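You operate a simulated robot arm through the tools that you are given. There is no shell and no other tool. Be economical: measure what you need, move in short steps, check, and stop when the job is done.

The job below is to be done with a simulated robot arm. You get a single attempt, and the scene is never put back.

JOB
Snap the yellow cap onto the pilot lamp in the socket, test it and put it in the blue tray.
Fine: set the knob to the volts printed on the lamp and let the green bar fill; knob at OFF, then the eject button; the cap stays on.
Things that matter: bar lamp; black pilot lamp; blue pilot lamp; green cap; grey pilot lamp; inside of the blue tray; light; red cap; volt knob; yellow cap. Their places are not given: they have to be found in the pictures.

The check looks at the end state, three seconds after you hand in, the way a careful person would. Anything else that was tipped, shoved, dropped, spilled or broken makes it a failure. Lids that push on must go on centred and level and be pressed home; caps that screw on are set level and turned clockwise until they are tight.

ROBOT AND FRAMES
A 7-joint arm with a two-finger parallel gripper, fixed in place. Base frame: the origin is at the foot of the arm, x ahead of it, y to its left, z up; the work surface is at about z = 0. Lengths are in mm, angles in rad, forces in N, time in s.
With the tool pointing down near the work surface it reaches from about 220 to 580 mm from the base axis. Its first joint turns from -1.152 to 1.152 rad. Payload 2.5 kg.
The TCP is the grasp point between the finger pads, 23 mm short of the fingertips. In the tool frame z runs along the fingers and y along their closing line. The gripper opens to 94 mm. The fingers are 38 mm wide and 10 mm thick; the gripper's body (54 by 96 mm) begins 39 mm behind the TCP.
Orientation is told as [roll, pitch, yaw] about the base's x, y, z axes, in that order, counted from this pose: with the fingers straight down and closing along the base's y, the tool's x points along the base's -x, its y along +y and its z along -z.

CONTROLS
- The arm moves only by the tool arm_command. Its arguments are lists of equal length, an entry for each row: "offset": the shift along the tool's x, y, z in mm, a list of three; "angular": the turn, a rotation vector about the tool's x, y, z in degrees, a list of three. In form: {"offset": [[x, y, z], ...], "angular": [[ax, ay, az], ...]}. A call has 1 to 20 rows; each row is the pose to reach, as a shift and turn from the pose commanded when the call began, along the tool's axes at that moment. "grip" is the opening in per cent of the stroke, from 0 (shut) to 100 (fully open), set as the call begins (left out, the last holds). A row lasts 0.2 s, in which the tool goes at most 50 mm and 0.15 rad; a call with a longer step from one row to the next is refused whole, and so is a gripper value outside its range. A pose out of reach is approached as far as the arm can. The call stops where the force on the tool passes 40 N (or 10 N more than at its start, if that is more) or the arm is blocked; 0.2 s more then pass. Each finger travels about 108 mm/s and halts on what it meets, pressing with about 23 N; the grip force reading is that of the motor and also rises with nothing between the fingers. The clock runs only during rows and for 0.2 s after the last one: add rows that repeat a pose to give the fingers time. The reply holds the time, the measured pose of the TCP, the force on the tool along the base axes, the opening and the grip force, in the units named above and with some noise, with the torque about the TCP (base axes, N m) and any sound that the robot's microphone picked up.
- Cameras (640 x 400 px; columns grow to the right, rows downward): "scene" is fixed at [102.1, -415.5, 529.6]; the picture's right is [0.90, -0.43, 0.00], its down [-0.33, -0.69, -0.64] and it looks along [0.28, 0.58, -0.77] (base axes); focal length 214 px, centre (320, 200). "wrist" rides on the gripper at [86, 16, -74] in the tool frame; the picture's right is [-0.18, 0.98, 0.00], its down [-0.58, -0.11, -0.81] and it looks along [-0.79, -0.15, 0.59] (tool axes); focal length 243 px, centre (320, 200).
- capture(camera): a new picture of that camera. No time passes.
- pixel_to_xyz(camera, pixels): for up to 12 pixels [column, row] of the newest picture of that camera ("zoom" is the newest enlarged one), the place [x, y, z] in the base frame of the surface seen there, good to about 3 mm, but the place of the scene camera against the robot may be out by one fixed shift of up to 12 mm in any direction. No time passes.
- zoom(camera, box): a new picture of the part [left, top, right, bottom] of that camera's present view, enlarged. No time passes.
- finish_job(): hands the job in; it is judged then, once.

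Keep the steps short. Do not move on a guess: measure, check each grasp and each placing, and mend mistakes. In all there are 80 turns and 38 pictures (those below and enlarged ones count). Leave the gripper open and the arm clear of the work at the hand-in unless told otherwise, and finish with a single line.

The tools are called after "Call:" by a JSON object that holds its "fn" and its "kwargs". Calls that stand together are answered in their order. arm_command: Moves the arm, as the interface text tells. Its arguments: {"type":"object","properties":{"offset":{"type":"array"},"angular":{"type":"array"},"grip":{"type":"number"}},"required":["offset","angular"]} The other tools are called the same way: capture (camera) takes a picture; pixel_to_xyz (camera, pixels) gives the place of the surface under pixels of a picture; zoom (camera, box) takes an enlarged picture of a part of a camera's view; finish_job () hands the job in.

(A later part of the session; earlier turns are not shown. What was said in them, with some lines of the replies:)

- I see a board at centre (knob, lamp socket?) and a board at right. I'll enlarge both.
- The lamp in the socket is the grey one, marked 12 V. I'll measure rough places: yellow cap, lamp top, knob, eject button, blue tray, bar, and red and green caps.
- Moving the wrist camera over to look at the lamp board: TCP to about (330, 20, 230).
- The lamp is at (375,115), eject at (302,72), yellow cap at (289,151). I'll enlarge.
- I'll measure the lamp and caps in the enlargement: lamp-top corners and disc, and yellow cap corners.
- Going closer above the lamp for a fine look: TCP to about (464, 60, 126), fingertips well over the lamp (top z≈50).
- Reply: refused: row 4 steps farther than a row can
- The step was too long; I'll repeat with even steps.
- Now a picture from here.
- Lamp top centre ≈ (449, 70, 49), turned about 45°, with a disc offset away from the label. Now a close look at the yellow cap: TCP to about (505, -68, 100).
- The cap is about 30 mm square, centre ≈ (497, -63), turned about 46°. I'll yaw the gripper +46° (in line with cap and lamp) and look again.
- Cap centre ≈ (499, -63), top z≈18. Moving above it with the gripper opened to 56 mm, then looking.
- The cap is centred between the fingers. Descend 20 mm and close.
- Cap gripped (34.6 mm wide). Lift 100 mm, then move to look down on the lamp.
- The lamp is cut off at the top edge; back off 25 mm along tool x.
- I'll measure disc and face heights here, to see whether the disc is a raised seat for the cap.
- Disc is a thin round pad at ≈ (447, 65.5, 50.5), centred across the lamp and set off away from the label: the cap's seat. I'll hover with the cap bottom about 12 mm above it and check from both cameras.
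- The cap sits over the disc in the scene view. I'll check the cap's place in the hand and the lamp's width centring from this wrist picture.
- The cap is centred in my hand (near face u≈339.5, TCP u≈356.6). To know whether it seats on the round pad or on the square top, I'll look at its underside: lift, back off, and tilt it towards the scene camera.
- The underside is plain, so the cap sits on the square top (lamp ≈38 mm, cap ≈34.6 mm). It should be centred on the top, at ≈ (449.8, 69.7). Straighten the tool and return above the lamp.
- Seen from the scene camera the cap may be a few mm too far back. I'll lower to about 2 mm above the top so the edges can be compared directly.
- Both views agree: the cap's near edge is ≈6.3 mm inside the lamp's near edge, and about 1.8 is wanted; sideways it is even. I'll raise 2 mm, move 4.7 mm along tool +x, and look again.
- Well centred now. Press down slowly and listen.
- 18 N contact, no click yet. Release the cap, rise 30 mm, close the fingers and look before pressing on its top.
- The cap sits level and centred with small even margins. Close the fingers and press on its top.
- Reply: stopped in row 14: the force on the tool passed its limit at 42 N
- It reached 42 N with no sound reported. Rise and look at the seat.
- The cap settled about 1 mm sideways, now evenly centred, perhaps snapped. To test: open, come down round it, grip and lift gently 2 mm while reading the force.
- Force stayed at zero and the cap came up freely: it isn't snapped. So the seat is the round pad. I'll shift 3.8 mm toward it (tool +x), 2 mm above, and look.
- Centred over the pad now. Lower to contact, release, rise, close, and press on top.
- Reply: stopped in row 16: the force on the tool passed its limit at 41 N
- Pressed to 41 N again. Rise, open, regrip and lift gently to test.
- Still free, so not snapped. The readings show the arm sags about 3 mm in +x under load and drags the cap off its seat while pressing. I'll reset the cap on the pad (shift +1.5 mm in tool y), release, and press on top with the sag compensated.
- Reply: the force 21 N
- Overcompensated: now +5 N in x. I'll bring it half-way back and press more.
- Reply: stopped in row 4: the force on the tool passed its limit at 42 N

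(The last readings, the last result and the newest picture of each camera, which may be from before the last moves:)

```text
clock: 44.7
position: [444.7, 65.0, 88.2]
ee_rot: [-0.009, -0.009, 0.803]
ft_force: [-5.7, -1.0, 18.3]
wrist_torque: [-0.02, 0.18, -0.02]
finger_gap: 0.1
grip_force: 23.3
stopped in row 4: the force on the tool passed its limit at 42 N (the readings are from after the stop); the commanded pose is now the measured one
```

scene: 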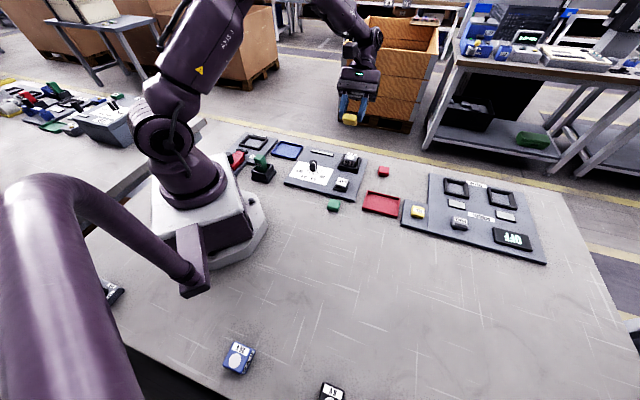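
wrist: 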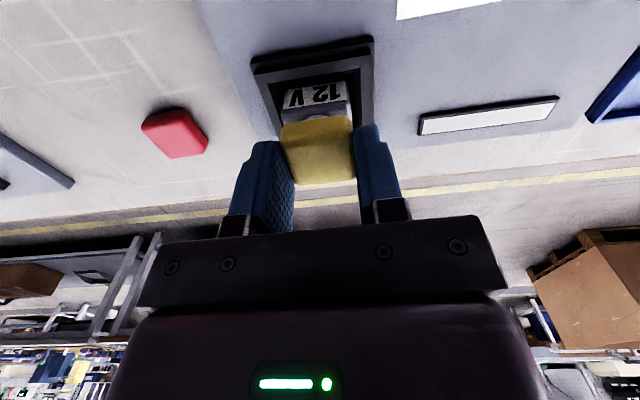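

No click again. I'll rise, open wide, and take one full wrist picture to measure cap and lamp edges carefully.

Call:
{"fn": "arm_command", "kwargs": {"offset": [[0, 0, -15], [0, 0, -35], [0, 0, -42], [0, 0, -42]], "angular": [[0, 0, 0], [0, 0, 0], [0, 0, 0], [0, 0, 0]], "grip": 100}}

Call:
{"fn": "zoom", "kwargs": {"camera": "wrist", "box": [260, 20, 380, 150]}}

```text
clock: 45.7
position: [444.8, 65.0, 129.7]
ee_rot: [-0.008, -0.007, 0.802]
ft_force: [1.1, -0.2, -0.8]
wrist_torque: [0.02, 0.02, 0.01]
finger_gap: 93.8
grip_force: 0.0
```

```text
3.08 times, centred on (320, 85) of wrist
```

zoom: 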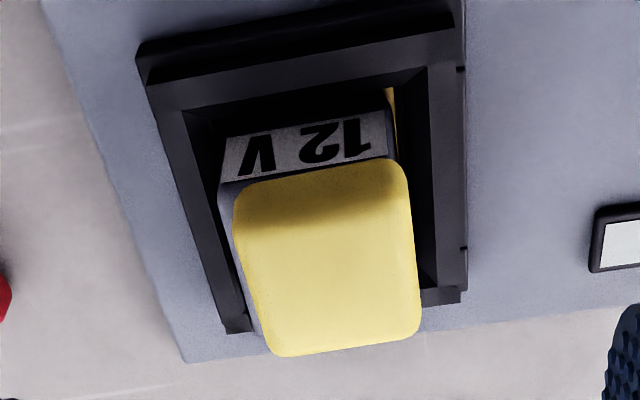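

The cap now sits about 2.5 mm off sideways. A surer way: grip the lamp body itself, then the cap, at the same TCP, along both directions, so they share a centre. First the lamp, tips at z≈34.

Call:
{"fn": "arm_command", "kwargs": {"offset": [[0, -0.9, 0], [0, -0.9, 25], [0, -0.9, 50], [0, -0.9, 72], [0, -0.9, 72]], "angular": [[0, 0, 0], [0, 0, 0], [0, 0, 0], [0, 0, 0], [0, 0, 0]], "grip": 60}}

Call:
{"fn": "arm_command", "kwargs": {"offset": [[0, 0, 0], [0, 0, 0], [0, 0, 0]], "angular": [[0, 0, 0], [0, 0, 0], [0, 0, 0]], "grip": 0}}

```text
clock: 46.9
position: [445.7, 64.3, 57.1]
ee_rot: [-0.007, -0.007, 0.802]
ft_force: [0.5, -1.0, -0.3]
wrist_torque: [-0.05, -0.04, 0.0]
finger_gap: 56.0
grip_force: 0.0
```

```text
clock: 47.7
position: [444.5, 64.0, 57.6]
ee_rot: [-0.007, -0.007, 0.803]
ft_force: [0.2, 0.1, 0.3]
wrist_torque: [0.0, 0.01, 0.03]
finger_gap: 39.0
grip_force: 22.5
```

The lamp is 39.0 mm wide, and there's no side force, so it's centred on the TCP. Open, rise 26 mm and close on the cap to centre it the same way.

Call:
{"fn": "arm_command", "kwargs": {"offset": [[0, 0, 0], [0, 0, 0], [0, 0, -13], [0, 0, -26], [0, 0, -26]], "angular": [[0, 0, 0], [0, 0, 0], [0, 0, 0], [0, 0, 0], [0, 0, 0]], "grip": 54}}

Call:
{"fn": "arm_command", "kwargs": {"offset": [[0, 0, 0], [0, 0, 0], [0, 0, 0]], "angular": [[0, 0, 0], [0, 0, 0], [0, 0, 0]], "grip": 0}}

Call:
{"fn": "arm_command", "kwargs": {"offset": [[0, 0, 0], [0, 0, 0], [0, 0, -15], [0, 0, -32], [0, 0, -32]], "angular": [[0, 0, 0], [0, 0, 0], [0, 0, 0], [0, 0, 0], [0, 0, 0]], "grip": 60}}

```text
clock: 48.9
position: [444.7, 64.5, 84.3]
ee_rot: [-0.007, -0.007, 0.804]
ft_force: [-0.5, 0.3, -0.4]
wrist_torque: [0.03, 0.02, -0.01]
finger_gap: 50.7
grip_force: 0.1
```

```text
clock: 49.7
position: [446.0, 64.2, 84.8]
ee_rot: [-0.005, -0.008, 0.803]
ft_force: [-1.0, -0.2, 2.1]
wrist_torque: [0.06, 0.0, 0.03]
finger_gap: 34.5
grip_force: 23.0
```

```text
clock: 50.9
position: [445.1, 64.7, 115.3]
ee_rot: [-0.005, -0.008, 0.803]
ft_force: [0.4, 0.2, 0.5]
wrist_torque: [0.03, -0.01, 0.01]
finger_gap: 56.3
grip_force: 0.0
```

Cap re-centred in this direction. Now turn the gripper 90° (to yaw ≈ -44°) and move to the lamp's estimated centre in the other direction.

Call:
{"fn": "arm_command", "kwargs": {"offset": [[0, 0, 0], [0, 0, 0], [0, 0, 0], [0, 0, 0], [0, 0, 0], [-1, 0, 0], [-2, 0, 0], [-3, 0, 0], [-4, 0, 0], [-4, 0, 0], [-4, 0, 0], [-4, 0, 0], [-4, 0, 0]], "angular": [[0, 0, 8], [0, 0, 16], [0, 0, 24], [0, 0, 32], [0, 0, 40], [0, 0, 48], [0, 0, 56], [0, 0, 64], [0, 0, 72], [0, 0, 80], [0, 0, 86], [0, 0, 90], [0, 0, 90]]}}

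Call:
{"fn": "arm_command", "kwargs": {"offset": [[0, 0, 0], [0, 0, 20], [0, 0, 40], [0, 0, 57], [0, 0, 57]], "angular": [[0, 0, 0], [0, 0, 0], [0, 0, 0], [0, 0, 0], [0, 0, 0]], "grip": 62}}

Call:
{"fn": "arm_command", "kwargs": {"offset": [[0, 0, 0], [0, 0, 0], [0, 0, 0]], "angular": [[0, 0, 0], [0, 0, 0], [0, 0, 0]], "grip": 0}}

```text
clock: 53.7
position: [447.5, 66.7, 115.3]
ee_rot: [0.008, -0.008, -0.768]
ft_force: [-0.1, -0.9, -0.2]
wrist_torque: [-0.05, -0.03, 0.0]
finger_gap: 56.6
grip_force: 0.0
```

```text
clock: 54.9
position: [448.8, 68.0, 58.1]
ee_rot: [0.006, -0.008, -0.77]
ft_force: [0.1, 1.2, 0.6]
wrist_torque: [-0.01, 0.02, 0.02]
finger_gap: 58.6
grip_force: 0.1
```

```text
clock: 55.7
position: [450.7, 68.6, 59.4]
ee_rot: [0.01, -0.008, -0.767]
ft_force: [10.1, 8.1, -0.4]
wrist_torque: [0.28, -0.33, -0.22]
finger_gap: 39.4
grip_force: 23.0
```

Lamp is 39.4 mm this way, with 13 N along +u: its true centre is further along +u. Shift the tool +2.5 mm along its y while gripping and read the force.

Call:
{"fn": "arm_command", "kwargs": {"offset": [[0, 1.2, 0], [0, 2.5, 0], [0, 2.5, 0]], "angular": [[0, 0, 0], [0, 0, 0], [0, 0, 0]]}}

```text
clock: 56.5
position: [451.6, 68.4, 59.0]
ee_rot: [0.007, -0.008, -0.769]
ft_force: [4.5, 3.6, 6.2]
wrist_torque: [0.01, -0.07, -0.09]
finger_gap: 39.4
grip_force: 22.8
```

Call:
{"fn": "arm_command", "kwargs": {"offset": [[0, 1.3, 0], [0, 2.5, 0], [0, 2.5, 0]], "angular": [[0, 0, 0], [0, 0, 0], [0, 0, 0]]}}

```text
clock: 57.3
position: [450.5, 71.1, 58.1]
ee_rot: [0.006, -0.005, -0.768]
ft_force: [-0.5, -2.3, 3.5]
wrist_torque: [-0.18, 0.1, 0.02]
finger_gap: 39.2
grip_force: 22.7
```

Side force is now about zero: lamp centre at u≈364. Open, rise to the cap and close on it.

Call:
{"fn": "arm_command", "kwargs": {"offset": [[0, -0.4, 0], [0, -0.4, 0], [0, -0.4, -13], [0, -0.4, -25], [0, -0.4, -25]], "angular": [[0, 0, 0], [0, 0, 0], [0, 0, 0], [0, 0, 0], [0, 0, 0]], "grip": 62}}

Call:
{"fn": "arm_command", "kwargs": {"offset": [[0, 0, 0], [0, 0, 0], [0, 0, 0]], "angular": [[0, 0, 0], [0, 0, 0], [0, 0, 0]], "grip": 0}}

Call:
{"fn": "arm_command", "kwargs": {"offset": [[0, 0, 1], [0, 0, 2], [0, 0, 3], [0, 0, 4], [0, 0, 4]], "angular": [[0, 0, 0], [0, 0, 0], [0, 0, 0], [0, 0, 0], [0, 0, 0]]}}

```text
clock: 58.5
position: [450.1, 70.3, 82.9]
ee_rot: [0.005, -0.007, -0.768]
ft_force: [0.0, 0.4, -1.6]
wrist_torque: [0.02, -0.03, -0.01]
finger_gap: 58.5
grip_force: 0.1
```

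```text
clock: 59.3
position: [450.8, 70.9, 83.4]
ee_rot: [0.007, -0.007, -0.768]
ft_force: [-0.9, -0.8, 1.7]
wrist_torque: [0.03, 0.04, -0.01]
finger_gap: 34.6
grip_force: 23.3
```

```text
clock: 60.5
position: [451.9, 70.7, 80.3]
ee_rot: [0.009, -0.008, -0.769]
ft_force: [-3.9, -2.2, 18.7]
wrist_torque: [-0.02, 0.12, 0.0]
finger_gap: 34.6
grip_force: 22.7
```

Cap held on the lamp's centre: 18.7 N, no click. Release, rise, close and press on top with half the sag compensation.

Call:
{"fn": "arm_command", "kwargs": {"offset": [[0, 0, -3.5], [0, 0, -3.5], [0, 0, -18], [0, 0, -34], [0, 0, -34]], "angular": [[0, 0, 0], [0, 0, 0], [0, 0, 0], [0, 0, 0], [0, 0, 0]], "grip": 56}}

Call:
{"fn": "arm_command", "kwargs": {"offset": [[0, 0, 0], [0, 0, 0], [0, 0, 0], [0, 0, 10], [0, 0, 18], [0, 0, 21], [0.3, -0.3, 22.5], [0.6, -0.6, 23.5], [0.9, -0.9, 24.5], [1.2, -1.2, 25.5], [1.5, -1.5, 26.5], [1.7, -1.7, 27], [1.7, -1.7, 27]], "angular": [[0, 0, 0], [0, 0, 0], [0, 0, 0], [0, 0, 0], [0, 0, 0], [0, 0, 0], [0, 0, 0], [0, 0, 0], [0, 0, 0], [0, 0, 0], [0, 0, 0], [0, 0, 0], [0, 0, 0]], "grip": 0}}

```text
clock: 61.7
position: [450.7, 71.3, 114.4]
ee_rot: [0.007, -0.007, -0.768]
ft_force: [0.9, 0.3, 0.5]
wrist_torque: [-0.02, -0.01, 0.02]
finger_gap: 52.6
grip_force: 0.1
```

```text
clock: 64.5
position: [450.7, 70.7, 87.5]
ee_rot: [0.013, -0.011, -0.767]
ft_force: [2.3, -2.4, 32.3]
wrist_torque: [-0.14, -0.1, -0.01]
finger_gap: 0.3
grip_force: 23.2
```

32 N with little side force, and the tool sits about 1.5 mm lower than before. Test again: regrip the cap and lift 2 mm.

Call:
{"fn": "arm_command", "kwargs": {"offset": [[0, 0, -15], [0, 0, -34], [0, 0, -34], [0, 0, -34], [0, 0, -15], [0, 0, -4], [0, 0, -4]], "angular": [[0, 0, 0], [0, 0, 0], [0, 0, 0], [0, 0, 0], [0, 0, 0], [0, 0, 0], [0, 0, 0]], "grip": 58}}

Call:
{"fn": "arm_command", "kwargs": {"offset": [[-1.4, 1.4, 0], [-1.4, 1.4, 0], [-1.4, 1.4, 0], [-1.4, 1.4, 0]], "angular": [[0, 0, 0], [0, 0, 0], [0, 0, 0], [0, 0, 0]], "grip": 0}}

Call:
{"fn": "arm_command", "kwargs": {"offset": [[0, 0, -1], [0, 0, -2], [0, 0, -2]], "angular": [[0, 0, 0], [0, 0, 0], [0, 0, 0]]}}

```text
clock: 66.1
position: [449.5, 70.7, 90.1]
ee_rot: [0.006, -0.007, -0.769]
ft_force: [0.1, 0.3, -0.8]
wrist_torque: [0.03, -0.01, 0.03]
finger_gap: 54.7
grip_force: 0.1
```

```text
clock: 67.1
position: [449.8, 71.4, 91.3]
ee_rot: [0.007, -0.006, -0.768]
ft_force: [-0.1, 0.5, -0.3]
wrist_torque: [-0.01, -0.01, 0.01]
finger_gap: 34.5
grip_force: 23.0
```

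```text
clock: 67.9
position: [449.4, 70.3, 93.9]
ee_rot: [0.009, -0.008, -0.768]
ft_force: [0.8, -0.7, -1.3]
wrist_torque: [0.03, 0.02, 0.02]
finger_gap: 34.7
grip_force: 23.5
```

The grip height doesn't match the press height; I need to see it. One scene enlargement (3 pictures left).

Call:
{"fn": "zoom", "kwargs": {"camera": "scene", "box": [298, 136, 378, 186]}}

```text
8.00 times, centred on (338, 161) of scene
```

zoom: 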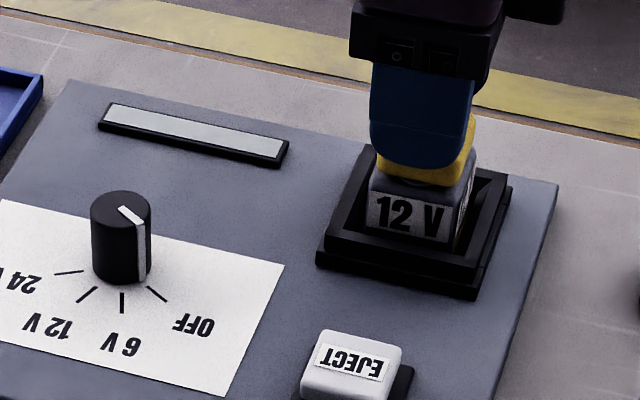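

The picture shows the knob pointing at OFF, with ticks for 6 V, 12 V and 24 V going clockwise towards the left. The grip was only at the cap's top, and the lamp gives like a spring under load. Regrip lower and repeat the lift test.

Call:
{"fn": "arm_command", "kwargs": {"offset": [[0, 0, 2], [0, 0, 2], [0, 0, 6], [0, 0, 10], [0, 0, 10]], "angular": [[0, 0, 0], [0, 0, 0], [0, 0, 0], [0, 0, 0], [0, 0, 0]], "grip": 58}}

Call:
{"fn": "arm_command", "kwargs": {"offset": [[0, 0, 0], [0, 0, 0], [0, 0, 0]], "angular": [[0, 0, 0], [0, 0, 0], [0, 0, 0]], "grip": 0}}

Call:
{"fn": "arm_command", "kwargs": {"offset": [[0, 0, -1], [0, 0, -2], [0, 0, -3], [0, 0, -3]], "angular": [[0, 0, 0], [0, 0, 0], [0, 0, 0], [0, 0, 0]]}}

```text
clock: 69.1
position: [451.3, 70.4, 82.4]
ee_rot: [0.007, -0.008, -0.769]
ft_force: [-0.2, 0.0, 0.5]
wrist_torque: [0.0, 0.03, 0.0]
finger_gap: 54.6
grip_force: 0.1
```

```text
clock: 69.9
position: [450.7, 71.4, 82.6]
ee_rot: [0.006, -0.008, -0.768]
ft_force: [0.2, 0.4, -0.3]
wrist_torque: [-0.01, -0.01, -0.04]
finger_gap: 34.6
grip_force: 23.0
```

```text
clock: 70.9
position: [450.7, 71.2, 86.7]
ee_rot: [0.008, -0.006, -0.767]
ft_force: [0.0, 0.1, -1.7]
wrist_torque: [-0.02, 0.02, -0.03]
finger_gap: 34.3
grip_force: 23.2
```

The lift now carries about 1.5 N extra, the lamp's own weight: the cap is snapped on. Lower it back and push lightly into the socket, then release and rise.

Call:
{"fn": "arm_command", "kwargs": {"offset": [[0, 0, 1], [0, 0, 2], [0, 0, 3], [0, 0, 4], [0, 0, 5], [0, 0, 5]], "angular": [[0, 0, 0], [0, 0, 0], [0, 0, 0], [0, 0, 0], [0, 0, 0], [0, 0, 0]]}}

Call:
{"fn": "arm_command", "kwargs": {"offset": [[0, 0, -2], [0, 0, -2], [0, 0, -20], [0, 0, -50], [0, 0, -80], [0, 0, -80]], "angular": [[0, 0, 0], [0, 0, 0], [0, 0, 0], [0, 0, 0], [0, 0, 0], [0, 0, 0]], "grip": 58}}

```text
clock: 72.3
position: [451.6, 70.8, 81.6]
ee_rot: [0.009, -0.006, -0.768]
ft_force: [-3.3, -0.4, 13.6]
wrist_torque: [-0.07, 0.06, -0.01]
finger_gap: 34.5
grip_force: 23.2
```

```text
clock: 73.7
position: [450.6, 71.6, 162.2]
ee_rot: [0.006, -0.006, -0.767]
ft_force: [-0.4, -0.5, -0.6]
wrist_torque: [0.01, 0.0, 0.01]
finger_gap: 54.3
grip_force: 0.1
```

Now the knob. Measure it and reference points in the last enlargement (free).

Call:
{"fn": "pixel_to_xyz", "kwargs": {"camera": "zoom", "pixels": [[121, 206], [110, 208], [130, 200], [121, 270], [68, 272], [87, 295], [122, 302], [157, 293], [350, 357], [280, 155], [104, 115], [20, 110]]}}

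Call:
{"fn": "pixel_to_xyz", "kwargs": {"camera": "zoom", "pixels": [[92, 240], [150, 245], [121, 245], [121, 225], [121, 195], [100, 206], [142, 206], [138, 232], [347, 345], [470, 285], [375, 150], [320, 255]]}}

```text
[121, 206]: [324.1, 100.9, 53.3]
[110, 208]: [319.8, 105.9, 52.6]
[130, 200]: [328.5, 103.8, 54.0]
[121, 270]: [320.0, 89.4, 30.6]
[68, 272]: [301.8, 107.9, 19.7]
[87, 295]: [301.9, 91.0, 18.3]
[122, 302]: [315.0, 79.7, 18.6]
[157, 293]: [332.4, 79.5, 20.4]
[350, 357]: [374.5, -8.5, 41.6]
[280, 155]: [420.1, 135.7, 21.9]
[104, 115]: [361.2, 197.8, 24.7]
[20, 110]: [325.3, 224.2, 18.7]
```

```text
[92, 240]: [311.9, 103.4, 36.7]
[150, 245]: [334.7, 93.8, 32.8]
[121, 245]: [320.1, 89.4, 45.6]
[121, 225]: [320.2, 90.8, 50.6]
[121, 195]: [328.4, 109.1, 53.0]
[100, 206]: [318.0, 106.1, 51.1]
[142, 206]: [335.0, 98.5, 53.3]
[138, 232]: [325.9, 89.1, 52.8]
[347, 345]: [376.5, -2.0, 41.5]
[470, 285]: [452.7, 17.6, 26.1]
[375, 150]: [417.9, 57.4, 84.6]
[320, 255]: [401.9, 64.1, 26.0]
```

Corrected for the scene shift, the knob is at ≈ (322, 104), top z≈47; OFF to 12 V is about -84° (clockwise). Move above the knob, turning to yaw ≈ +44° so that there's room for the turn.

Call:
{"fn": "arm_command", "kwargs": {"offset": [[12, -6, 0], [24, -12, 0], [36, -18, 0], [48, -24, 0], [60, -30, 0], [70, -37, 0], [80, -44, 0], [90, -50, 0], [100, -56, 0], [108, -61, 0], [115, -66.1, 0], [115, -66.1, 0]], "angular": [[0, 0, -8], [0, 0, -16], [0, 0, -24], [0, 0, -32], [0, 0, -40], [0, 0, -48], [0, 0, -56], [0, 0, -64], [0, 0, -72], [0, 0, -80], [0, 0, -88], [0, 0, -88]], "grip": 60}}

Call:
{"fn": "arm_command", "kwargs": {"offset": [[0, 0, 45], [0, 0, 85], [0, 0, 110], [0, 0, 116], [0, 0, 116]], "angular": [[0, 0, 0], [0, 0, 0], [0, 0, 0], [0, 0, 0], [0, 0, 0]]}}

Call:
{"fn": "arm_command", "kwargs": {"offset": [[0, 0, 0], [0, 0, 0], [0, 0, 0]], "angular": [[0, 0, 0], [0, 0, 0], [0, 0, 0]], "grip": 0}}

```text
clock: 76.3
position: [322.1, 102.8, 160.0]
ee_rot: [-0.008, -0.006, 0.77]
ft_force: [-0.3, -0.2, 0.3]
wrist_torque: [0.01, -0.03, 0.0]
finger_gap: 56.1
grip_force: 0.1
```

```text
clock: 77.5
position: [323.0, 104.4, 44.6]
ee_rot: [-0.007, -0.008, 0.768]
ft_force: [0.4, 0.4, -0.5]
wrist_torque: [0.0, -0.01, -0.01]
finger_gap: 56.5
grip_force: 0.1
```

```text
clock: 78.3
position: [323.0, 104.3, 42.8]
ee_rot: [-0.005, -0.007, 0.767]
ft_force: [0.1, 3.2, -4.6]
wrist_torque: [0.55, 0.54, 0.03]
finger_gap: 25.9
grip_force: 44.9
```

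Gripped the knob (25.9 mm, little side force). Turn it clockwise 84° in small steps.

Call:
{"fn": "arm_command", "kwargs": {"offset": [[0, 0, 0], [0, 0, 0], [0, 0, 0], [0, 0, 0], [0, 0, 0], [0, 0, 0], [0, 0, 0], [0, 0, 0], [0, 0, 0], [0, 0, 0], [0, 0, 0], [0, 0, 0], [0, 0, 0]], "angular": [[0, 0, 7], [0, 0, 14], [0, 0, 21], [0, 0, 28], [0, 0, 35], [0, 0, 42], [0, 0, 49], [0, 0, 56], [0, 0, 63], [0, 0, 70], [0, 0, 77], [0, 0, 84], [0, 0, 84]]}}

```text
clock: 80.6
position: [322.0, 107.4, 43.7]
ee_rot: [0.012, -0.007, -0.461]
ft_force: [1.1, 3.2, -2.0]
wrist_torque: [-0.83, 0.38, 0.02]
finger_gap: 26.3
grip_force: 44.9
stopped in row 11: the force on the tool passed its limit at 41 N (the readings are from after the stop); the commanded pose is now the measured one
```

Stopped after 70° by side force: the TCP isn't quite on the knob's axis. From both grips, the axis is at ≈ (324.7, 106.0). Open, shift 3 mm, regrip and turn the remaining 14°.

Call:
{"fn": "arm_command", "kwargs": {"offset": [[0, 0, 0], [0, 0, 0], [-3, 0, 0], [-3, 0, 0]], "angular": [[0, 0, 0], [0, 0, 0], [0, 0, 0], [0, 0, 0]], "grip": 45}}

Call:
{"fn": "arm_command", "kwargs": {"offset": [[0, 0, 0], [0, 0, 0], [0, 0, 0]], "angular": [[0, 0, 0], [0, 0, 0], [0, 0, 0]], "grip": 0}}

Call:
{"fn": "arm_command", "kwargs": {"offset": [[0, 0, 0], [0, 0, 0], [0, 0, 0]], "angular": [[0, 0, 7], [0, 0, 13.5], [0, 0, 13.5]]}}

```text
clock: 81.6
position: [324.8, 106.2, 44.0]
ee_rot: [0.011, -0.006, -0.463]
ft_force: [0.4, 0.2, 0.2]
wrist_torque: [0.01, -0.02, 0.0]
finger_gap: 42.5
grip_force: 0.0
```

```text
clock: 82.4
position: [324.4, 105.5, 42.9]
ee_rot: [0.013, -0.006, -0.463]
ft_force: [2.0, 2.1, 0.2]
wrist_torque: [-0.74, 0.58, 0.0]
finger_gap: 25.7
grip_force: 45.2
```

```text
clock: 83.2
position: [325.3, 106.0, 43.4]
ee_rot: [0.013, -0.003, -0.698]
ft_force: [0.3, 1.8, -0.2]
wrist_torque: [-1.22, -0.21, 0.03]
finger_gap: 25.9
grip_force: 44.9
```

Release the knob, rise, move aside, and wait about 3 s for the bar; measure the blue tray meanwhile (free).

Call:
{"fn": "arm_command", "kwargs": {"offset": [[0, 0, 0], [0, 0, 0], [0, 0, -40], [0, 0, -85], [0, 0, -130], [0, 40, -150], [0, 80, -150], [0, 80, -150], [0, 80, -150], [0, 80, -150], [0, 80, -150], [0, 80, -150], [0, 80, -150], [0, 80, -150], [0, 80, -150], [0, 80, -150], [0, 80, -150], [0, 80, -150], [0, 80, -150], [0, 80, -150]], "angular": [[0, 0, 0], [0, 0, 0], [0, 0, 0], [0, 0, 0], [0, 0, 0], [0, 0, 0], [0, 0, 0], [0, 0, 0], [0, 0, 0], [0, 0, 0], [0, 0, 0], [0, 0, 0], [0, 0, 0], [0, 0, 0], [0, 0, 0], [0, 0, 0], [0, 0, 0], [0, 0, 0], [0, 0, 0], [0, 0, 0]], "grip": 45}}

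Call:
{"fn": "pixel_to_xyz", "kwargs": {"camera": "scene", "pixels": [[271, 153.5], [281, 142.2], [303, 146.8], [293.7, 159], [287, 150], [280, 150], [294, 151], [284, 145.5], [290, 155], [277, 154], [298, 147.5], [287, 147]]}}

Call:
{"fn": "zoom", "kwargs": {"camera": "scene", "box": [258, 132, 386, 212]}}

```text
clock: 87.4
position: [374.2, 163.9, 193.6]
ee_rot: [0.012, -0.004, -0.699]
ft_force: [-0.8, 0.4, -0.7]
wrist_torque: [0.0, -0.02, -0.02]
finger_gap: 42.2
grip_force: 0.0
```

```text
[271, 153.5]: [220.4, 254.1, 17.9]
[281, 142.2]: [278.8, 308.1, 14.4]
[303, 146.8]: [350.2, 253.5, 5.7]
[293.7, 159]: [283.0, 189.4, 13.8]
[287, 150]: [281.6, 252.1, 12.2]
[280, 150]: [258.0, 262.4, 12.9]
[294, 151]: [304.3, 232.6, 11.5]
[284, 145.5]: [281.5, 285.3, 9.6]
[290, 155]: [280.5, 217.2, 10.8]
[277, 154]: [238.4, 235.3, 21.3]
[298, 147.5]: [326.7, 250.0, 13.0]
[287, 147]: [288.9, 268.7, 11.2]
```

```text
5.00 times, centred on (322, 172) of scene
```

zoom: 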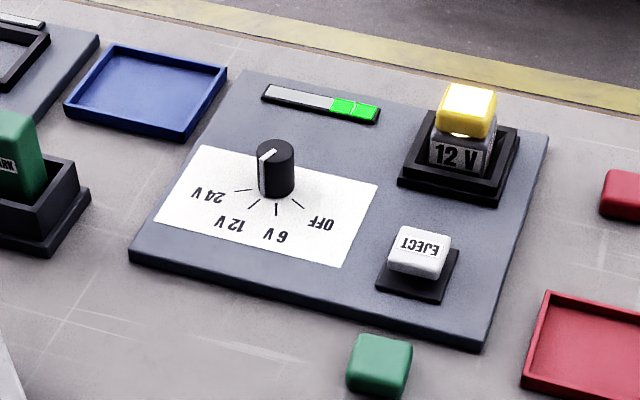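

The lamp is lit, the cap glows, and the green bar is about 40 % filled after 4 s. The setting is right. Wait 8 s more.

Call:
{"fn": "arm_command", "kwargs": {"offset": [[0, 0, 0], [0, 0, 0], [0, 0, 0], [0, 0, 0], [0, 0, 0], [0, 0, 0], [0, 0, 0], [0, 0, 0], [0, 0, 0], [0, 0, 0], [0, 0, 0], [0, 0, 0], [0, 0, 0], [0, 0, 0], [0, 0, 0], [0, 0, 0], [0, 0, 0], [0, 0, 0], [0, 0, 0], [0, 0, 0]], "angular": [[0, 0, 0], [0, 0, 0], [0, 0, 0], [0, 0, 0], [0, 0, 0], [0, 0, 0], [0, 0, 0], [0, 0, 0], [0, 0, 0], [0, 0, 0], [0, 0, 0], [0, 0, 0], [0, 0, 0], [0, 0, 0], [0, 0, 0], [0, 0, 0], [0, 0, 0], [0, 0, 0], [0, 0, 0], [0, 0, 0]]}}

Call:
{"fn": "arm_command", "kwargs": {"offset": [[0, 0, 0], [0, 0, 0], [0, 0, 0], [0, 0, 0], [0, 0, 0], [0, 0, 0], [0, 0, 0], [0, 0, 0], [0, 0, 0], [0, 0, 0], [0, 0, 0], [0, 0, 0], [0, 0, 0], [0, 0, 0], [0, 0, 0], [0, 0, 0], [0, 0, 0], [0, 0, 0], [0, 0, 0], [0, 0, 0]], "angular": [[0, 0, 0], [0, 0, 0], [0, 0, 0], [0, 0, 0], [0, 0, 0], [0, 0, 0], [0, 0, 0], [0, 0, 0], [0, 0, 0], [0, 0, 0], [0, 0, 0], [0, 0, 0], [0, 0, 0], [0, 0, 0], [0, 0, 0], [0, 0, 0], [0, 0, 0], [0, 0, 0], [0, 0, 0], [0, 0, 0]]}}

Call:
{"fn": "arm_command", "kwargs": {"offset": [[0, 0, 0], [0, 0, 0], [0, 0, 0], [0, 0, 0], [0, 0, 0], [0, 0, 0], [0, 0, 0], [0, 0, 0], [0, 0, 0], [0, 0, 0], [0, 0, 0], [0, 0, 0], [0, 0, 0], [0, 0, 0], [0, 0, 0], [0, 0, 0], [0, 0, 0], [0, 0, 0], [0, 0, 0], [0, 0, 0]], "angular": [[0, 0, 0], [0, 0, 0], [0, 0, 0], [0, 0, 0], [0, 0, 0], [0, 0, 0], [0, 0, 0], [0, 0, 0], [0, 0, 0], [0, 0, 0], [0, 0, 0], [0, 0, 0], [0, 0, 0], [0, 0, 0], [0, 0, 0], [0, 0, 0], [0, 0, 0], [0, 0, 0], [0, 0, 0], [0, 0, 0]]}}

```text
clock: 91.6
position: [374.5, 165.0, 194.7]
ee_rot: [0.011, -0.003, -0.699]
ft_force: [-1.2, 0.0, -0.5]
wrist_torque: [0.02, 0.03, -0.03]
finger_gap: 42.3
grip_force: 0.0
```

```text
clock: 95.8
position: [374.4, 165.2, 195.1]
ee_rot: [0.012, -0.004, -0.697]
ft_force: [-0.5, 0.3, -0.2]
wrist_torque: [0.01, -0.01, 0.0]
finger_gap: 42.4
grip_force: 0.1
```

```text
clock: 100.0
position: [374.4, 165.3, 194.7]
ee_rot: [0.012, -0.003, -0.697]
ft_force: [-0.6, -0.4, -0.1]
wrist_torque: [0.01, 0.0, 0.01]
finger_gap: 42.5
grip_force: 0.0
```

Over 17 s have passed, so the bar should be full (about 11 s at its rate). Go back to the knob, grip it, and turn it back 84° to OFF.

Call:
{"fn": "arm_command", "kwargs": {"offset": [[0, -40, 0], [0, -80, 0], [0, -80, 45], [0, -80, 90], [0, -80, 130], [0, -80, 150], [0, -80, 150]], "angular": [[0, 0, 0], [0, 0, 0], [0, 0, 0], [0, 0, 0], [0, 0, 0], [0, 0, 0], [0, 0, 0]], "grip": 55}}

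Call:
{"fn": "arm_command", "kwargs": {"offset": [[0, 0, 0], [0, 0, 0], [0, 0, 0]], "angular": [[0, 0, 0], [0, 0, 0], [0, 0, 0]], "grip": 0}}

Call:
{"fn": "arm_command", "kwargs": {"offset": [[0, 0, 0], [0, 0, 0], [0, 0, 0], [0, 0, 0], [0, 0, 0], [0, 0, 0], [0, 0, 0], [0, 0, 0], [0, 0, 0], [0, 0, 0], [0, 0, 0], [0, 0, 0], [0, 0, 0]], "angular": [[0, 0, -7], [0, 0, -14], [0, 0, -21], [0, 0, -28], [0, 0, -35], [0, 0, -42], [0, 0, -49], [0, 0, -56], [0, 0, -63], [0, 0, -70], [0, 0, -77], [0, 0, -84], [0, 0, -84]]}}

```text
clock: 101.6
position: [324.3, 104.9, 42.2]
ee_rot: [0.014, -0.003, -0.698]
ft_force: [-0.6, -0.2, 0.8]
wrist_torque: [-0.01, 0.02, 0.02]
finger_gap: 51.6
grip_force: 0.1
```

```text
clock: 102.4
position: [325.7, 105.5, 42.8]
ee_rot: [0.016, -0.006, -0.697]
ft_force: [12.3, 10.9, -16.2]
wrist_torque: [-0.8, 0.48, 0.01]
finger_gap: 26.1
grip_force: 45.0
```

```text
clock: 105.2
position: [325.0, 106.5, 44.6]
ee_rot: [-0.002, -0.011, 0.771]
ft_force: [-5.2, 0.7, 4.7]
wrist_torque: [0.79, 0.13, -0.47]
finger_gap: 25.6
grip_force: 45.4
```

Turned back 84°, with a stop torque felt at OFF. Release, rise, close the fingers, move over the eject button at ≈ (371, -6), and press it.

Call:
{"fn": "arm_command", "kwargs": {"offset": [[0, 0, 0], [0, 0, 0], [0, 0, -35], [0, 0, -65], [0, 0, -65]], "angular": [[0, 0, 0], [0, 0, 0], [0, 0, 0], [0, 0, 0], [0, 0, 0]], "grip": 50}}

Call:
{"fn": "arm_command", "kwargs": {"offset": [[15, -38, 0], [30, -75, 0], [45.1, -113.1, 0], [45.1, -113.1, 20], [45.1, -113.1, 40], [45.1, -113.1, 40]], "angular": [[0, 0, 0], [0, 0, 0], [0, 0, 0], [0, 0, 0], [0, 0, 0], [0, 0, 0]], "grip": 0}}

Call:
{"fn": "arm_command", "kwargs": {"offset": [[0, 0, 4], [0, 0, 7], [0, 0, 9], [0, 0, 11], [0, 0, 13], [0, 0, 15], [0, 0, 17], [0, 0, 19], [0, 0, 21]], "angular": [[0, 0, 0], [0, 0, 0], [0, 0, 0], [0, 0, 0], [0, 0, 0], [0, 0, 0], [0, 0, 0], [0, 0, 0], [0, 0, 0]]}}

```text
clock: 106.4
position: [323.7, 106.1, 107.9]
ee_rot: [-0.002, -0.013, 0.77]
ft_force: [0.5, -1.0, 0.1]
wrist_torque: [-0.01, 0.01, 0.01]
finger_gap: 46.9
grip_force: 0.1
```

```text
clock: 107.8
position: [371.3, -7.5, 68.4]
ee_rot: [-0.002, -0.011, 0.77]
ft_force: [-0.8, 0.4, -0.5]
wrist_torque: [0.02, 0.02, 0.01]
finger_gap: 0.1
grip_force: 23.3
```

```text
clock: 109.9
position: [372.0, -6.8, 50.1]
ee_rot: [-0.005, -0.012, 0.767]
ft_force: [-8.3, -1.0, 25.1]
wrist_torque: [-0.16, 0.44, -0.05]
finger_gap: 0.0
grip_force: 23.3
stopped in row 9: the force on the tool passed its limit at 41 N (the readings are from after the stop); the commanded pose is now the measured one
```

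Button pressed to its stop (41 N). Rise, move over the lamp (451, 70) with the fingers open, and level the tool.

Call:
{"fn": "arm_command", "kwargs": {"offset": [[0, 0, -35], [0, 0, -70], [-37, 0, -70], [-74, 0, -70], [-110.4, 0.1, -70], [-110.4, 0.1, -70]], "angular": [[0, 0, 0], [0, 0, 0], [-0.2, 0.2, -1], [-0.4, 0.4, -1.9], [-0.4, 0.4, -1.9], [-0.4, 0.4, -1.9]], "grip": 60}}

Call:
{"fn": "zoom", "kwargs": {"camera": "scene", "box": [258, 132, 386, 212]}}

```text
clock: 111.3
position: [450.8, 69.1, 121.7]
ee_rot: [0.003, -0.005, 0.8]
ft_force: [-0.4, 0.1, 0.6]
wrist_torque: [0.0, -0.01, -0.01]
finger_gap: 56.3
grip_force: 0.1
```

```text
5.00 times, centred on (322, 172) of scene
```

zoom: 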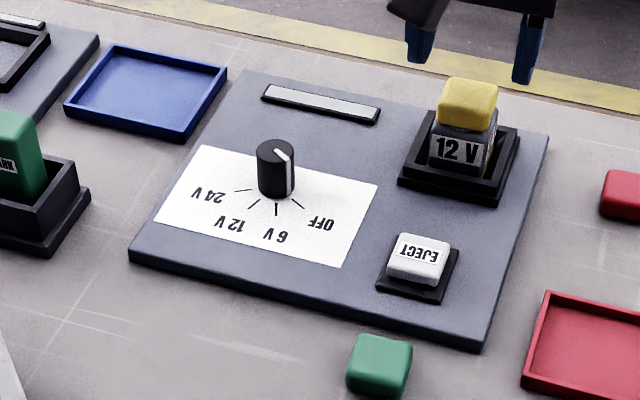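

Knob at OFF, bar dark, lamp raised a few mm: ejected. Measure the tray in this picture (free) and grip the lamp body.

Call:
{"fn": "pixel_to_xyz", "kwargs": {"camera": "zoom", "pixels": [[68, 103], [118, 48], [225, 68], [180, 136], [147, 90], [85, 100], [122, 57], [212, 75], [178, 125], [372, 118], [265, 92], [465, 85]]}}

Call:
{"fn": "arm_command", "kwargs": {"offset": [[0, 0, 25], [0, 0, 45], [0, 0, 60], [0, 0, 60]], "angular": [[0, 0, 0], [0, 0, 0], [0, 0, 0], [0, 0, 0]]}}

Call:
{"fn": "arm_command", "kwargs": {"offset": [[0, 0, 0], [0, 0, 0], [0, 0, 0]], "angular": [[0, 0, 0], [0, 0, 0], [0, 0, 0]], "grip": 0}}

```text
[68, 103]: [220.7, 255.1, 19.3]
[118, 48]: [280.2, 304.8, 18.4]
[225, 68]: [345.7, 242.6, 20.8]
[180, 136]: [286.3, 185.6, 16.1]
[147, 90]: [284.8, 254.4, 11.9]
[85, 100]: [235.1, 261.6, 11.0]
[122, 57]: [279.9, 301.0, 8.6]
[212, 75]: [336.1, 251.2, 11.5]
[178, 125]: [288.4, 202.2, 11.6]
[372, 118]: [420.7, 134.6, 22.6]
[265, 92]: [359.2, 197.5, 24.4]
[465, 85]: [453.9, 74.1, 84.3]
```

```text
clock: 112.3
position: [450.7, 70.0, 59.1]
ee_rot: [0.003, -0.004, 0.8]
ft_force: [0.3, -0.3, 0.0]
wrist_torque: [-0.02, -0.01, 0.02]
finger_gap: 56.4
grip_force: 0.0
```

```text
clock: 113.1
position: [450.8, 70.4, 60.1]
ee_rot: [0.003, -0.006, 0.801]
ft_force: [0.0, 0.0, -0.2]
wrist_torque: [0.02, 0.05, -0.02]
finger_gap: 39.5
grip_force: 23.0
```

Lamp gripped (39.5 mm). Lift straight up 90 mm slowly.

Call:
{"fn": "arm_command", "kwargs": {"offset": [[0, 0, -8], [0, 0, -18], [0, 0, -30], [0, 0, -50], [0, 0, -70], [0, 0, -90], [0, 0, -90]], "angular": [[0, 0, 0], [0, 0, 0], [0, 0, 0], [0, 0, 0], [0, 0, 0], [0, 0, 0], [0, 0, 0]]}}

Call:
{"fn": "arm_command", "kwargs": {"offset": [[-2, 36, 0], [-4, 72, 0], [-6, 108, 0], [-8, 144, 0], [-10, 180, 0], [-12, 216, 0], [-13.1, 249.8, 0], [-13.1, 249.8, 0]], "angular": [[0, 0, 0], [0, 0, 0], [0, 0, 0], [0, 0, 0], [0, 0, 0], [0, 0, 0], [0, 0, 0], [0, 0, 0]]}}

```text
clock: 114.7
position: [449.1, 69.7, 148.8]
ee_rot: [0.005, -0.005, 0.8]
ft_force: [0.4, -0.3, -1.0]
wrist_torque: [0.01, 0.0, 0.0]
finger_gap: 39.6
grip_force: 23.0
```

```text
clock: 116.5
position: [278.6, 253.1, 151.1]
ee_rot: [0.003, -0.005, 0.801]
ft_force: [0.0, 0.4, 0.4]
wrist_torque: [0.01, -0.01, 0.02]
finger_gap: 39.4
grip_force: 23.2
```

Still held. Lower over the tray centre to TCP z≈56, then by small steps.

Call:
{"fn": "arm_command", "kwargs": {"offset": [[-0.5, -0.5, 40], [-1, -1, 75], [-1, -1, 90], [-1, -1, 95], [-1, -1, 95]], "angular": [[0, 0, 0], [0, 0, 0], [0, 0, 0], [0, 0, 0], [0, 0, 0]]}}

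Call:
{"fn": "arm_command", "kwargs": {"offset": [[0, 0, 1], [0, 0, 2], [0, 0, 3], [0, 0, 4], [0, 0, 4]], "angular": [[0, 0, 0], [0, 0, 0], [0, 0, 0], [0, 0, 0], [0, 0, 0]]}}

```text
clock: 117.7
position: [281.7, 253.2, 55.0]
ee_rot: [0.005, -0.005, 0.802]
ft_force: [0.2, -0.8, -1.0]
wrist_torque: [0.02, 0.04, 0.0]
finger_gap: 39.7
grip_force: 23.2
```

```text
clock: 118.9
position: [281.3, 253.7, 51.4]
ee_rot: [0.004, -0.005, 0.802]
ft_force: [0.1, 0.1, -1.2]
wrist_torque: [0.01, 0.05, 0.01]
finger_gap: 38.9
grip_force: 23.1
```

No contact yet; go on in small steps.

Call:
{"fn": "arm_command", "kwargs": {"offset": [[0, 0, 1], [0, 0, 2], [0, 0, 3], [0, 0, 3]], "angular": [[0, 0, 0], [0, 0, 0], [0, 0, 0], [0, 0, 0]]}}

Call:
{"fn": "arm_command", "kwargs": {"offset": [[0, 0, 1], [0, 0, 2], [0, 0, 2]], "angular": [[0, 0, 0], [0, 0, 0], [0, 0, 0]]}}

```text
clock: 119.9
position: [280.8, 252.3, 49.6]
ee_rot: [0.004, -0.006, 0.802]
ft_force: [0.1, -0.2, -1.5]
wrist_torque: [-0.02, 0.0, 0.01]
finger_gap: 39.3
grip_force: 22.9
```

```text
clock: 120.7
position: [280.4, 254.5, 46.4]
ee_rot: [0.002, -0.007, 0.802]
ft_force: [-0.4, 0.5, -0.6]
wrist_torque: [0.02, -0.04, -0.03]
finger_gap: 39.4
grip_force: 22.9
```

Call:
{"fn": "arm_command", "kwargs": {"offset": [[0, 0, 1], [0, 0, 2], [0, 0, 2]], "angular": [[0, 0, 0], [0, 0, 0], [0, 0, 0]]}}

Call:
{"fn": "arm_command", "kwargs": {"offset": [[0, 0, 1], [0, 0, 2], [0, 0, 2]], "angular": [[0, 0, 0], [0, 0, 0], [0, 0, 0]]}}

```text
clock: 121.5
position: [281.2, 254.1, 44.3]
ee_rot: [0.002, -0.007, 0.801]
ft_force: [-0.1, -0.4, 0.2]
wrist_torque: [0.01, 0.0, -0.03]
finger_gap: 39.3
grip_force: 23.4
```

```text
clock: 122.3
position: [282.2, 253.9, 43.5]
ee_rot: [0.005, -0.008, 0.803]
ft_force: [-4.0, -3.4, 19.3]
wrist_torque: [-0.06, 0.07, -0.03]
finger_gap: 39.6
grip_force: 23.0
```

Contact (19 N) at TCP z≈43.7. Ease up 1.5 mm, open, and rise straight up.

Call:
{"fn": "arm_command", "kwargs": {"offset": [[0, 0, -1.5], [0, 0, -1.5]], "angular": [[0, 0, 0], [0, 0, 0]]}}

Call:
{"fn": "arm_command", "kwargs": {"offset": [[0, 0, 0], [0, 0, 0], [0, 0, -10], [0, 0, -30], [0, 0, -60], [0, 0, -100], [0, 0, -140], [0, 0, -140]], "angular": [[0, 0, 0], [0, 0, 0], [0, 0, 0], [0, 0, 0], [0, 0, 0], [0, 0, 0], [0, 0, 0], [0, 0, 0]], "grip": 58}}

Call:
{"fn": "capture", "kwargs": {"camera": "scene"}}

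```text
clock: 122.9
position: [281.8, 252.5, 44.2]
ee_rot: [0.005, -0.003, 0.8]
ft_force: [-0.7, -0.6, -0.9]
wrist_torque: [-0.02, -0.02, -0.03]
finger_gap: 39.6
grip_force: 22.9
```

```text
clock: 124.7
position: [280.1, 252.3, 185.2]
ee_rot: [0.005, -0.006, 0.801]
ft_force: [0.1, -0.8, 0.0]
wrist_torque: [-0.03, 0.01, 0.01]
finger_gap: 54.6
grip_force: 0.2
```

```text
refused: no pictures are left
```

The lamp was set down flat on contact and released with no pull, and the arm is 140 mm above it. No pictures are left, so I'm opening the gripper fully and handing in.

Call:
{"fn": "arm_command", "kwargs": {"offset": [[0, 0, -20], [0, 0, -40], [0, 0, -40]], "angular": [[0, 0, 0], [0, 0, 0], [0, 0, 0]], "grip": 100}}

Call:
{"fn": "finish_job", "kwargs": {}}

```text
clock: 125.5
position: [281.4, 252.3, 225.6]
ee_rot: [0.004, -0.006, 0.801]
ft_force: [0.4, 0.4, -0.3]
wrist_torque: [0.01, -0.02, -0.01]
finger_gap: 94.0
grip_force: 0.1
```

```text
The job is handed in.
```

Handed in: the yellow cap is on the 12 V lamp, which lit at 12 V, was ejected with the knob at OFF and set down in the blue tray; I had no pictures left, so the full bar (about 40 % when last seen, then a 12 s wait) and the lamp's final place in the tray are judged from timing and force only.
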